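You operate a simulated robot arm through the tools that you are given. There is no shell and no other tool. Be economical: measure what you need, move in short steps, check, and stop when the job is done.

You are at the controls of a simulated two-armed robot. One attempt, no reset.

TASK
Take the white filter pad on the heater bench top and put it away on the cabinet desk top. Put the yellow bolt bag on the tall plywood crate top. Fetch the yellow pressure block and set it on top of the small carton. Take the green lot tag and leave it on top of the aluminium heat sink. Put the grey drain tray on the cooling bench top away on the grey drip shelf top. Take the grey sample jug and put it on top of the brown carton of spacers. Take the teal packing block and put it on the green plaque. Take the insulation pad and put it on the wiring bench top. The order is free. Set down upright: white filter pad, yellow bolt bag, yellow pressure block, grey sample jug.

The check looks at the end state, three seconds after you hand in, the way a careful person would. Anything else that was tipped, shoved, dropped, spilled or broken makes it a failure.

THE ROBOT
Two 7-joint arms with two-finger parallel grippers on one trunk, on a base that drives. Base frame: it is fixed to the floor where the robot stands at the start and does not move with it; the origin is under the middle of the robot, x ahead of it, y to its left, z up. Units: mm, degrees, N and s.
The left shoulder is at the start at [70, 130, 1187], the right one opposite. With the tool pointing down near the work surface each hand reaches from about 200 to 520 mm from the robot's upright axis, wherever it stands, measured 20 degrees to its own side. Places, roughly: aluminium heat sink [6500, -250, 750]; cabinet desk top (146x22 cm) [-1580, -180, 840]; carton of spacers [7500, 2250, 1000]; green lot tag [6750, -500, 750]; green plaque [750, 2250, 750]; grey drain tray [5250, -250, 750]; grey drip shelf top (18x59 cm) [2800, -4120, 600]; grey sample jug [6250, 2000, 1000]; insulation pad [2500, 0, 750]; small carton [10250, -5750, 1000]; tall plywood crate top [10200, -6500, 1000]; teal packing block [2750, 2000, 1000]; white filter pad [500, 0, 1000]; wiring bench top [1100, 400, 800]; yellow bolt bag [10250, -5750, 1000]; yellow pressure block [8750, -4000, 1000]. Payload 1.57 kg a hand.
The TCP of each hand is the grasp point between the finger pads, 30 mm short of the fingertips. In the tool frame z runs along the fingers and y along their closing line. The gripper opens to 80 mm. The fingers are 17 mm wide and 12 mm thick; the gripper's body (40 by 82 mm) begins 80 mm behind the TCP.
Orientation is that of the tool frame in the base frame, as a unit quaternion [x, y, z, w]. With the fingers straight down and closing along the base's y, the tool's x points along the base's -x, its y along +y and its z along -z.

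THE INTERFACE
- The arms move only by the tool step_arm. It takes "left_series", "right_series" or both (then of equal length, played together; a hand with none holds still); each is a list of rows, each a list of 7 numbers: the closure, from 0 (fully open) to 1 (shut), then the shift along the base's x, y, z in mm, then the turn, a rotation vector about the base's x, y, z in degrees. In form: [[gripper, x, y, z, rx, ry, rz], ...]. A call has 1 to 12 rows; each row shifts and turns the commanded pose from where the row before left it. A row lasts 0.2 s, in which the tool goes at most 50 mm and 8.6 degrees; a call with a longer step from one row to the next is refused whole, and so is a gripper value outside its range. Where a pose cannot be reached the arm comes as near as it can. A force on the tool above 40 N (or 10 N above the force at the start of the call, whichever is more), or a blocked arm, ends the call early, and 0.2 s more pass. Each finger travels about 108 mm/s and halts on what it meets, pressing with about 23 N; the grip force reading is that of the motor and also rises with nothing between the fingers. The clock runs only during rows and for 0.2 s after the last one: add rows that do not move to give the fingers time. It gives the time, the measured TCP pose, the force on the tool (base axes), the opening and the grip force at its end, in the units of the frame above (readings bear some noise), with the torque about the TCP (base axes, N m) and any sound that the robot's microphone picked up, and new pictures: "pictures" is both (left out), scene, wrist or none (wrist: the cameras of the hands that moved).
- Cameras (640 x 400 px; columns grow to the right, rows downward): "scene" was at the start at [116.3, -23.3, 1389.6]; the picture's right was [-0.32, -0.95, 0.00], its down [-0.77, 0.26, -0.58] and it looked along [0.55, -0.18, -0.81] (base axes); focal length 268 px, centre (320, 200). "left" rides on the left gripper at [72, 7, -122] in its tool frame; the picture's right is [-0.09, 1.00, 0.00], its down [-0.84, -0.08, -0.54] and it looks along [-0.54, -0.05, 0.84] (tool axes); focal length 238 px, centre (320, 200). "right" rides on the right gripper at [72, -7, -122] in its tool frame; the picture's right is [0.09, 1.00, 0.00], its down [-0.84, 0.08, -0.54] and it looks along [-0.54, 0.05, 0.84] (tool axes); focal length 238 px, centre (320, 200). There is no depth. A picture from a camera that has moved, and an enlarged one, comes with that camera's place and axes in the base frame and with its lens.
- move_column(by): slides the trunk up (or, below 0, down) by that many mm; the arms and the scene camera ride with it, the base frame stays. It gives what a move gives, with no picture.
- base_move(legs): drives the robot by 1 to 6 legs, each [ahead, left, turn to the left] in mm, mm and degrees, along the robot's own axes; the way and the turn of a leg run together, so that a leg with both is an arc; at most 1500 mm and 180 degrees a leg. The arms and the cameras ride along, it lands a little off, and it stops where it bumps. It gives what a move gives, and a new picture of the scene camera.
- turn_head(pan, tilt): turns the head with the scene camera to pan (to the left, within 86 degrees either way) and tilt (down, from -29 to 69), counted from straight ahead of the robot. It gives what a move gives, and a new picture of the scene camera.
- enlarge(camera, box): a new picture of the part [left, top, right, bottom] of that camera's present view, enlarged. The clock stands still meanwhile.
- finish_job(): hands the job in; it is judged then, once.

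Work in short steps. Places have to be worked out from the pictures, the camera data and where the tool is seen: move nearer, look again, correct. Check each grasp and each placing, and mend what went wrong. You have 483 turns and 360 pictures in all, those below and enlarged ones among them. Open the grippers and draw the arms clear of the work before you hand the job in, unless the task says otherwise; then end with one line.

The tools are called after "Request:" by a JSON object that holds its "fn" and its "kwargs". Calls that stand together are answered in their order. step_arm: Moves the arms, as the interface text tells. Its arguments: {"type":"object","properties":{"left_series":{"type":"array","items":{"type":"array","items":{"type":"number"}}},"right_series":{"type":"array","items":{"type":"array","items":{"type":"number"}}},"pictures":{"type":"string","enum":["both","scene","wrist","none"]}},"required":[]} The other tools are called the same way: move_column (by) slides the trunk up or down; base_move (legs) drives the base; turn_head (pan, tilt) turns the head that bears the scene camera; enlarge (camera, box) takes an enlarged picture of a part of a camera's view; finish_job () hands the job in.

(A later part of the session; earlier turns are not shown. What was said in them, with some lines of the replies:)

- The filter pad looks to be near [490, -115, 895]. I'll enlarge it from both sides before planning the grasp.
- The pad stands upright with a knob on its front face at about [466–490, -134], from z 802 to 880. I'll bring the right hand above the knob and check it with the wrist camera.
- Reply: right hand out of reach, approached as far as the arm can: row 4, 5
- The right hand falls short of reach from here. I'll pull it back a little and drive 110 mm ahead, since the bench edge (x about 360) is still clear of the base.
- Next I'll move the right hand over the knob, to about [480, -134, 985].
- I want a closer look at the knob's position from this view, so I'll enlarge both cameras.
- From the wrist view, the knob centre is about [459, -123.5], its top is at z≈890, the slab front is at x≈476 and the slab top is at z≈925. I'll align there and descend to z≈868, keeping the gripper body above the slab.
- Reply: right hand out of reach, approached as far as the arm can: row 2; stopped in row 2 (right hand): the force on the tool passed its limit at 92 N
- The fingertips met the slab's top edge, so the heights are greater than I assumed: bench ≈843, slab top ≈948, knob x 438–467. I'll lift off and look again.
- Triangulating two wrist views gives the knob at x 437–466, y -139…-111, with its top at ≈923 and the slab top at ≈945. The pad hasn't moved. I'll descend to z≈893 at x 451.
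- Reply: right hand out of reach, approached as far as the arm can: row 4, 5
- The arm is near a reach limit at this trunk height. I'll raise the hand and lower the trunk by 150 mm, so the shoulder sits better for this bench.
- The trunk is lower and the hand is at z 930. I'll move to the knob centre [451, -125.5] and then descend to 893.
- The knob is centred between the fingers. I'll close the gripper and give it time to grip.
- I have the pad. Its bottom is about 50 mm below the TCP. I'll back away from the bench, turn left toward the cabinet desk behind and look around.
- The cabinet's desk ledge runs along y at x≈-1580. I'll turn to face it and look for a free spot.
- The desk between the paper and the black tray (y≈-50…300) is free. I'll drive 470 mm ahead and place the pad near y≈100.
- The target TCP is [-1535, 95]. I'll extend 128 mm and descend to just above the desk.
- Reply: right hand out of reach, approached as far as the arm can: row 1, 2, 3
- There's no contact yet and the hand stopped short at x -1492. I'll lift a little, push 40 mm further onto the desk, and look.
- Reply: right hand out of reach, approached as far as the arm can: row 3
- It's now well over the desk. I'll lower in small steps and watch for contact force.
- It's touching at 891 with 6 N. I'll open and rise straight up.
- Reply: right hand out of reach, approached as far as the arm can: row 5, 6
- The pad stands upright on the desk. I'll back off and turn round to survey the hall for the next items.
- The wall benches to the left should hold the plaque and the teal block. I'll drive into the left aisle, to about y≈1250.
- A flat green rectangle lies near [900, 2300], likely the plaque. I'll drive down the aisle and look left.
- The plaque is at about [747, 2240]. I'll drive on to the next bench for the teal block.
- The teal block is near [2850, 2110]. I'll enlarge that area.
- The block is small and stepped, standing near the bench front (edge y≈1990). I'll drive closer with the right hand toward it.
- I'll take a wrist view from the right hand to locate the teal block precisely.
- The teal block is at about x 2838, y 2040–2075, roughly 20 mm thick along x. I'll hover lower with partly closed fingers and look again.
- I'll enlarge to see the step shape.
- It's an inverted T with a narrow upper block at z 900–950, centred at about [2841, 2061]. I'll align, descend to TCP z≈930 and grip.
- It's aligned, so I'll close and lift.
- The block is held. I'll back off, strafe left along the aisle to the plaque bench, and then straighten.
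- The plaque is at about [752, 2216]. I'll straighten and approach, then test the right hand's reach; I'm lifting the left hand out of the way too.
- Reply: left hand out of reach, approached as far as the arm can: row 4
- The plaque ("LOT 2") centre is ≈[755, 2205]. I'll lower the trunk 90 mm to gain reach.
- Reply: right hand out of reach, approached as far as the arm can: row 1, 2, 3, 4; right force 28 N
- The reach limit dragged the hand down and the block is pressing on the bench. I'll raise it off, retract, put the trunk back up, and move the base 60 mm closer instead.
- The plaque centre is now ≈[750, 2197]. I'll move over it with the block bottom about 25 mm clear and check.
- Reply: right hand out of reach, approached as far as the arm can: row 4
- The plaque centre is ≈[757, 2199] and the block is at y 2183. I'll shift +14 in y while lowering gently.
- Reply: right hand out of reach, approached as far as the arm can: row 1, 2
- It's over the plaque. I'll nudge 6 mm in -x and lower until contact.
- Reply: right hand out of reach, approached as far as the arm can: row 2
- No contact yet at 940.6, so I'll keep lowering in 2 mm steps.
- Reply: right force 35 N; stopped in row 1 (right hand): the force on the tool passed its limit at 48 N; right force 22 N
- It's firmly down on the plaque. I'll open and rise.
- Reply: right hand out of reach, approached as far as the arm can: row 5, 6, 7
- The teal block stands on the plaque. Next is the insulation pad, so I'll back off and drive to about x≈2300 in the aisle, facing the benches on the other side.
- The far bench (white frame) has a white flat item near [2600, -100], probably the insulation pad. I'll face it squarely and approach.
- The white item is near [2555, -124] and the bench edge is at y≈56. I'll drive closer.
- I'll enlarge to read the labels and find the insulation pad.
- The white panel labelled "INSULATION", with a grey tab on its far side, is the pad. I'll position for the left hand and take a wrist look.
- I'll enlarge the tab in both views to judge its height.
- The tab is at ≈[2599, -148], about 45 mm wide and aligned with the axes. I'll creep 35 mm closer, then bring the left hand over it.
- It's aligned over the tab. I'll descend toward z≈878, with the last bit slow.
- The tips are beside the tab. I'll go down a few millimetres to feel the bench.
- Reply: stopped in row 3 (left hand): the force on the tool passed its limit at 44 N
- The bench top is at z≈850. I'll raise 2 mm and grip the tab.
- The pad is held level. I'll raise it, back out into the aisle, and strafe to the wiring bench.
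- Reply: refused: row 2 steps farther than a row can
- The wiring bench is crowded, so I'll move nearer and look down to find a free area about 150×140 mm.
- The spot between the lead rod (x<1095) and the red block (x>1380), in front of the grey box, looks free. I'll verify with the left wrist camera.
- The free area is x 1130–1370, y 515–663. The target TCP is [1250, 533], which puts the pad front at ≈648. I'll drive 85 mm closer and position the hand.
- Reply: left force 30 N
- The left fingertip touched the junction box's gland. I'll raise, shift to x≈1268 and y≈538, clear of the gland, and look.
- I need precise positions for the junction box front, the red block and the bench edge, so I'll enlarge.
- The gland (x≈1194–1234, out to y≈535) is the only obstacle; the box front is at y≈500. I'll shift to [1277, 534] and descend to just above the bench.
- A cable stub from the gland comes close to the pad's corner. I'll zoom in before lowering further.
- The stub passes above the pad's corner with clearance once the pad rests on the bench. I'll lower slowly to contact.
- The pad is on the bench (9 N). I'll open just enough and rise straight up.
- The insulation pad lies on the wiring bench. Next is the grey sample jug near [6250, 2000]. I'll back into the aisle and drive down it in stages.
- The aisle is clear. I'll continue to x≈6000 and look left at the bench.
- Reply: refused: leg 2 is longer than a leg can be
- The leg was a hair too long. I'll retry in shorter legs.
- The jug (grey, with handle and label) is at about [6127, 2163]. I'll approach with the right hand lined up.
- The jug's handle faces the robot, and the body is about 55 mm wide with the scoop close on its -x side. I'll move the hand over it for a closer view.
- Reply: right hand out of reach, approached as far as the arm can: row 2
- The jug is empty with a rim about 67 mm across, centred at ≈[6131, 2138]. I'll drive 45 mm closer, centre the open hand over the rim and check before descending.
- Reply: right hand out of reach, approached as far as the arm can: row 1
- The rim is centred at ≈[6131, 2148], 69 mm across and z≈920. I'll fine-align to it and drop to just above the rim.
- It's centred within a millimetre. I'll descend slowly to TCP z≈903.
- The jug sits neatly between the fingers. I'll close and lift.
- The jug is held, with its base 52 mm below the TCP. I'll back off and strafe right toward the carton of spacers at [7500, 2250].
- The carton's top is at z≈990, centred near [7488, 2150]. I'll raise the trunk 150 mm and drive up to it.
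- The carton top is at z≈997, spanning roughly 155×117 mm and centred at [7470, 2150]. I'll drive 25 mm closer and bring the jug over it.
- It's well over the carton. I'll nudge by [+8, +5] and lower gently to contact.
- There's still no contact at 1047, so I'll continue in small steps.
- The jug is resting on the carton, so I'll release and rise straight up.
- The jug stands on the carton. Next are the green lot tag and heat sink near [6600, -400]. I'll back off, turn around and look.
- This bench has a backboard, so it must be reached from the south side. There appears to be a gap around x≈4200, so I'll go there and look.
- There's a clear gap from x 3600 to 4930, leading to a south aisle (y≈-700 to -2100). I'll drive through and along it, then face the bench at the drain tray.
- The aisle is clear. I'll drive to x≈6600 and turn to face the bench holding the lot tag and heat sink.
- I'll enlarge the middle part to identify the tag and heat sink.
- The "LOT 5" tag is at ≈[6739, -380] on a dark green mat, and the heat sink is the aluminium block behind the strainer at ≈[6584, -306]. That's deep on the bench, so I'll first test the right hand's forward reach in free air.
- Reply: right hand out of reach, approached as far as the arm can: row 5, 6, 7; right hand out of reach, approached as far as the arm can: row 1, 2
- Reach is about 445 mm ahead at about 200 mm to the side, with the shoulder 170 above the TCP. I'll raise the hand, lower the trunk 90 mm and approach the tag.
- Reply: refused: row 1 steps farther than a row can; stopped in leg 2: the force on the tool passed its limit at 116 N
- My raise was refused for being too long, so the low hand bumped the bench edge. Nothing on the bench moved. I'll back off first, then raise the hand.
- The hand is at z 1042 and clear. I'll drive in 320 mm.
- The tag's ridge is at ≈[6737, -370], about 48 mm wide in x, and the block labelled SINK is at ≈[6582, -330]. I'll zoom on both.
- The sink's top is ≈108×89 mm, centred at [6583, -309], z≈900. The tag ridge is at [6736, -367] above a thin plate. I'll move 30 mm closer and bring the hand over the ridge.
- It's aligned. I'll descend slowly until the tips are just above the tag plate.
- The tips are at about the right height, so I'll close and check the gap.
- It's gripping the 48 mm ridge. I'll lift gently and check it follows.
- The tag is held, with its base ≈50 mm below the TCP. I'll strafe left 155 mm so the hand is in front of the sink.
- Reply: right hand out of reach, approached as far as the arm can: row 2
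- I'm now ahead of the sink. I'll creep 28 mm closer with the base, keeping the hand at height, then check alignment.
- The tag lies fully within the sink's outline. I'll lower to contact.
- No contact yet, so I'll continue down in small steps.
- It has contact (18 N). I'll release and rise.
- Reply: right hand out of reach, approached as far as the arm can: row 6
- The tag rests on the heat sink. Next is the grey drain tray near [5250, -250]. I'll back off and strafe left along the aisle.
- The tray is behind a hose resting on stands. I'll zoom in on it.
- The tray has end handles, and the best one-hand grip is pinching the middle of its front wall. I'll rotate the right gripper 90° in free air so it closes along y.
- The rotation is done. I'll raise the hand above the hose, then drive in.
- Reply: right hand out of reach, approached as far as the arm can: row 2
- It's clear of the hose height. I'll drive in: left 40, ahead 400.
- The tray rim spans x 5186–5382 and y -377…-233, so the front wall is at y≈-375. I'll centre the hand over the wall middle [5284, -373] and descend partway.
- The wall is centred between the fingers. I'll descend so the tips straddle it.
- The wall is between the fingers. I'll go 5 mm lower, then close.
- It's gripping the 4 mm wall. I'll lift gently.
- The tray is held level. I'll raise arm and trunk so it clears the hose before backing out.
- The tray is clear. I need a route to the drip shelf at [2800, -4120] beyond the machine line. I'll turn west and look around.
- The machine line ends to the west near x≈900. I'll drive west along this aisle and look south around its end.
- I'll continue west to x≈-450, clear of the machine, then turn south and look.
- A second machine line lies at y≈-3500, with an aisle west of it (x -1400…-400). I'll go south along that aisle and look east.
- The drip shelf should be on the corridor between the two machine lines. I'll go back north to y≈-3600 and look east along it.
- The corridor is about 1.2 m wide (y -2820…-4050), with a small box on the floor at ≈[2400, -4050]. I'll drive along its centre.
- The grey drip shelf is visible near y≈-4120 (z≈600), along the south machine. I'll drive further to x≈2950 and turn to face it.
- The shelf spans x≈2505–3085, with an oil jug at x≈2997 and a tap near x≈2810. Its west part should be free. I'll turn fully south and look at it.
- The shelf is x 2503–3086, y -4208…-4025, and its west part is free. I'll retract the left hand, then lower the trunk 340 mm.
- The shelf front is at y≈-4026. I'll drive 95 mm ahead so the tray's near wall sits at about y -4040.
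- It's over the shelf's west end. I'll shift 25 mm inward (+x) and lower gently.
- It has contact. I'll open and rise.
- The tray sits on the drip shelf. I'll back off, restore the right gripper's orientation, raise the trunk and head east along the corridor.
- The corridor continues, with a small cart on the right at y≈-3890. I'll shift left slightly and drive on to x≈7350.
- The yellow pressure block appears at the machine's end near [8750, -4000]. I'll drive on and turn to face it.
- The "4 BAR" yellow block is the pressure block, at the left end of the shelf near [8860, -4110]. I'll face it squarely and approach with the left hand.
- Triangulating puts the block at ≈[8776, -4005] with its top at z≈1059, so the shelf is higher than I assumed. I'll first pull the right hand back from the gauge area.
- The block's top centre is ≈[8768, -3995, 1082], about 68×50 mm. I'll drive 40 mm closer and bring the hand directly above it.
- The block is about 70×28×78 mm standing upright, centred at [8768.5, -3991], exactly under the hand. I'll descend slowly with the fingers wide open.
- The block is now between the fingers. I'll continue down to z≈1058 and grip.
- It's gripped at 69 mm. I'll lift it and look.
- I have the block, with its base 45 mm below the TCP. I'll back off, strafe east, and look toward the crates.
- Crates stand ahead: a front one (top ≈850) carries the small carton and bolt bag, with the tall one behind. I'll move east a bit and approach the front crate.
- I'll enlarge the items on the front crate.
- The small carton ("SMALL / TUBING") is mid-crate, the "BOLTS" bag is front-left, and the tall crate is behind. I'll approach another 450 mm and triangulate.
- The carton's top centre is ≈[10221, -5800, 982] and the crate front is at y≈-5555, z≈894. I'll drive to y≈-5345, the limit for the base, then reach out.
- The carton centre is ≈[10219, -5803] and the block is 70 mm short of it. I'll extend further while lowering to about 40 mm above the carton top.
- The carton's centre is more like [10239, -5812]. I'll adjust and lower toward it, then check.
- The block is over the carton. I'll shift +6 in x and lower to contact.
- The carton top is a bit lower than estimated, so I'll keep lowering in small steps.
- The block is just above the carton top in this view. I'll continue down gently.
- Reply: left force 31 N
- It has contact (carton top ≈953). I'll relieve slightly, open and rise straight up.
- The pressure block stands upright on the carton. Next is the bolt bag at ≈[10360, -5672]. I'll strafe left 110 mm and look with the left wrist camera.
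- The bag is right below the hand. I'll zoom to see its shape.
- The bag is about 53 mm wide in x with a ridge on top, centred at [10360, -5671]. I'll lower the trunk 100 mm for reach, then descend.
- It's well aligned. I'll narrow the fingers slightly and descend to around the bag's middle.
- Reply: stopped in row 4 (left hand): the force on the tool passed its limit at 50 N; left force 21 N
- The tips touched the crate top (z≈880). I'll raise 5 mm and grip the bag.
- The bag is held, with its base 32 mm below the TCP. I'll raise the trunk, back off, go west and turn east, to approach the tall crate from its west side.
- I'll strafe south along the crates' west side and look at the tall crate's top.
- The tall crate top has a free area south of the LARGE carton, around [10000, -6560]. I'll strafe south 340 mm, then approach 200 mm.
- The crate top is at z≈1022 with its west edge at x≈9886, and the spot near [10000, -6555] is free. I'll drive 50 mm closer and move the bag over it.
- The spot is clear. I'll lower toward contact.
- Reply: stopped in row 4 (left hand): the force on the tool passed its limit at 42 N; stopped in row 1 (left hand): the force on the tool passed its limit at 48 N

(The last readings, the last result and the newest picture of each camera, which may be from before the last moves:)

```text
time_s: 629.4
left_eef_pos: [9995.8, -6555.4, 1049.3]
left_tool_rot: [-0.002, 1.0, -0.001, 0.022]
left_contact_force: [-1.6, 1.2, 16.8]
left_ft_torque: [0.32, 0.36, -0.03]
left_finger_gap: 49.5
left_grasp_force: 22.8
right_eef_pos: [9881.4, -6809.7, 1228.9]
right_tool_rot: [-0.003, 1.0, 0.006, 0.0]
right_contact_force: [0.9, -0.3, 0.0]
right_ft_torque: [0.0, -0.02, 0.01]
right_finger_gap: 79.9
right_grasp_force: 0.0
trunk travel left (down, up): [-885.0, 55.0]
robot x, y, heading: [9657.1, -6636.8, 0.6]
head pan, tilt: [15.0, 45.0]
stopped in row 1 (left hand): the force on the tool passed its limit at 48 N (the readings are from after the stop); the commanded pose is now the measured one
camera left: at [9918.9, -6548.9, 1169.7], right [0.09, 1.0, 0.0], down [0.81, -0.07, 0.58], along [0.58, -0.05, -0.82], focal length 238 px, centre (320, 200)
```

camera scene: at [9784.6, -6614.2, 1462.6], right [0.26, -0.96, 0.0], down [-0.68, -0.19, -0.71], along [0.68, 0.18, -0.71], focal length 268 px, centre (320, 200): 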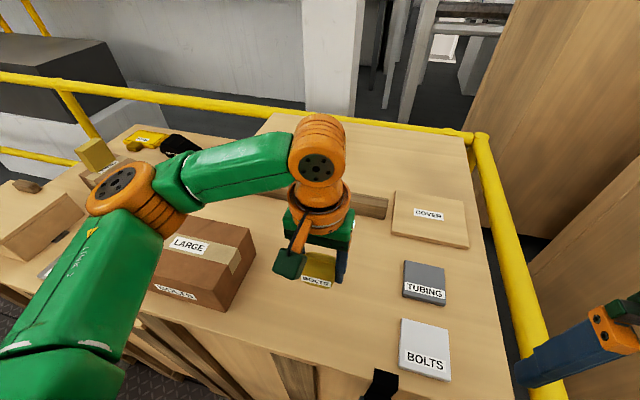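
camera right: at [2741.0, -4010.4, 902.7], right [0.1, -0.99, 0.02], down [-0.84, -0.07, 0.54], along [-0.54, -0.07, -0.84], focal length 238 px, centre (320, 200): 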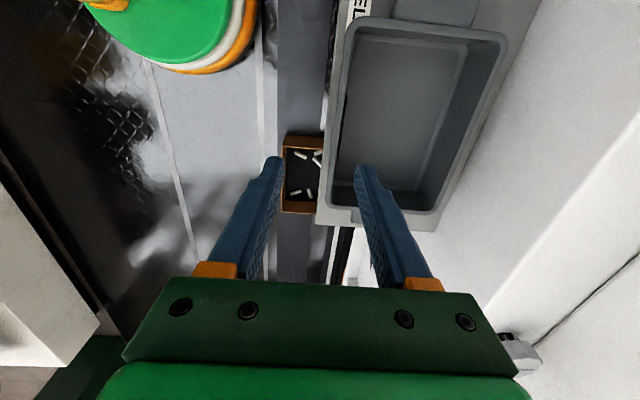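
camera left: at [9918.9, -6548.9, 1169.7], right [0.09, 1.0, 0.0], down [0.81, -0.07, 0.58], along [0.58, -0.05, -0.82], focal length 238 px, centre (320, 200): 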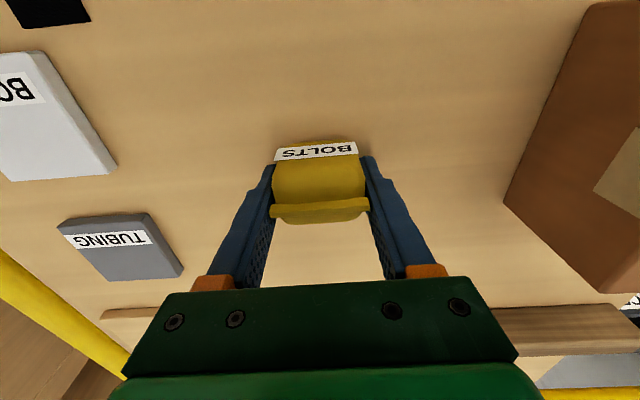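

It's firmly on the crate. I'll relieve 2 mm, open, and rise.

Request:
{"fn": "step_arm", "kwargs": {"left_series": [[1, 0, 0, 2, 0, 0, 0], [0.5, 0, 0, 0, 0, 0, 0], [0.1, 0, 0, 0, 0, 0, 0], [0.1, 0, 0, 0, 0, 0, 0], [0.1, 0, 0, 15, 0, 0, 0], [0.1, 0, 0, 30, 0, 0, 0], [0.1, 0, 0, 40, 0, 0, 0], [0, -10, 0, 40, 0, 0, 0], [0, -30, 0, 0, 0, 0, 0]], "pictures": "both"}}

```text
time_s: 631.4
left_eef_pos: [9960.7, -6554.3, 1176.5]
left_tool_rot: [-0.004, 1.0, -0.002, 0.019]
left_contact_force: [0.0, -0.7, 0.0]
left_ft_torque: [0.02, 0.01, 0.0]
left_finger_gap: 79.9
left_grasp_force: 0.2
right_eef_pos: [9884.4, -6808.7, 1227.3]
right_tool_rot: [-0.002, 1.0, 0.006, -0.001]
right_contact_force: [-0.8, 0.1, -0.4]
right_ft_torque: [-0.01, 0.0, 0.0]
right_finger_gap: 80.1
right_grasp_force: 0.1
trunk travel left (down, up): [-885.0, 55.0]
robot x, y, heading: [9658.6, -6636.1, 0.2]
head pan, tilt: [15.0, 45.0]
camera scene: at [9784.4, -6614.8, 1462.6], right [0.26, -0.96, 0.0], down [-0.68, -0.19, -0.71], along [0.68, 0.19, -0.71], focal length 268 px, centre (320, 200)
camera left: at [9882.7, -6547.8, 1296.7], right [0.09, 1.0, 0.0], down [0.82, -0.07, 0.57], along [0.57, -0.05, -0.82], focal length 238 px, centre (320, 200)
```

scene: 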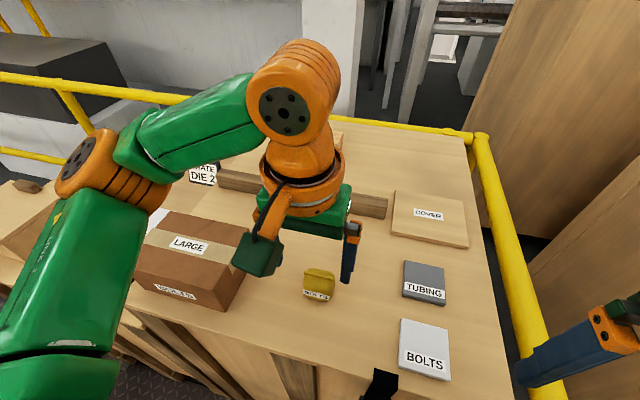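
left: 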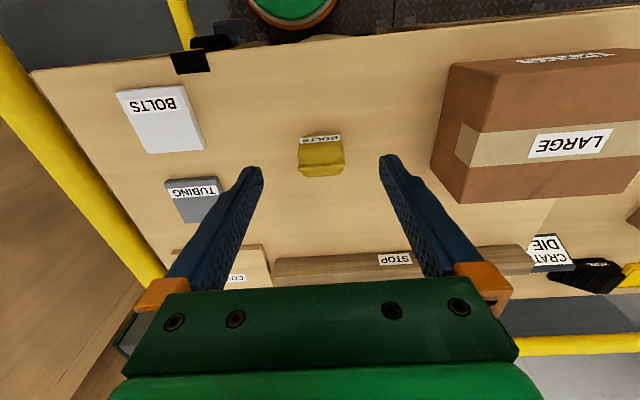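

The bag stands upright on the tall crate, which makes all eight placements. I'll back the robot clear of the crate before handing in.

Request:
{"fn": "base_move", "kwargs": {"legs": [[-350, 0, 0]]}}

```text
time_s: 633.6
left_eef_pos: [9619.7, -6553.3, 1175.4]
left_tool_rot: [-0.007, 1.0, -0.001, 0.018]
left_contact_force: [0.6, 1.0, 0.2]
left_ft_torque: [-0.01, -0.02, 0.0]
left_finger_gap: 80.0
left_grasp_force: 0.1
right_eef_pos: [9544.7, -6809.7, 1227.0]
right_tool_rot: [-0.007, 1.0, 0.007, -0.004]
right_contact_force: [0.7, -0.3, 0.8]
right_ft_torque: [0.02, 0.04, 0.01]
right_finger_gap: 79.9
right_grasp_force: 0.1
trunk travel left (down, up): [-885.0, 55.0]
robot x, y, heading: [9318.3, -6643.3, 0.8]
head pan, tilt: [15.0, 45.0]
camera scene: at [9445.1, -6616.8, 1462.2], right [0.27, -0.96, 0.0], down [-0.68, -0.19, -0.71], along [0.68, 0.19, -0.71], focal length 268 px, centre (320, 200)
```

scene: 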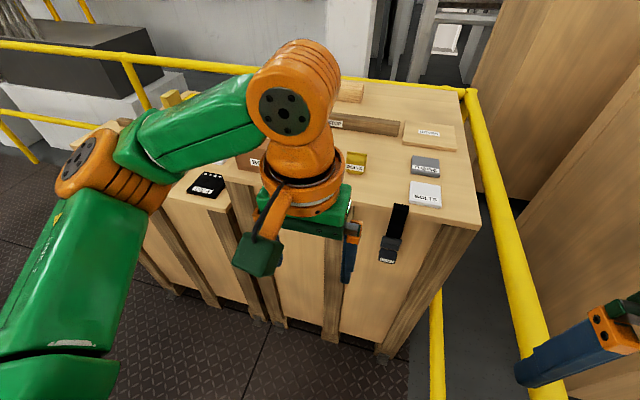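

Both grippers are open and the arms are clear, so I'm handing in the job.

Request:
{"fn": "finish_job", "kwargs": {}}

```text
The job is handed in.
```

All eight items are on their target surfaces and the job is handed in. Along the way I bumped the filter pad's top edge, the junction box gland and a bench edge, and saw nothing moved.
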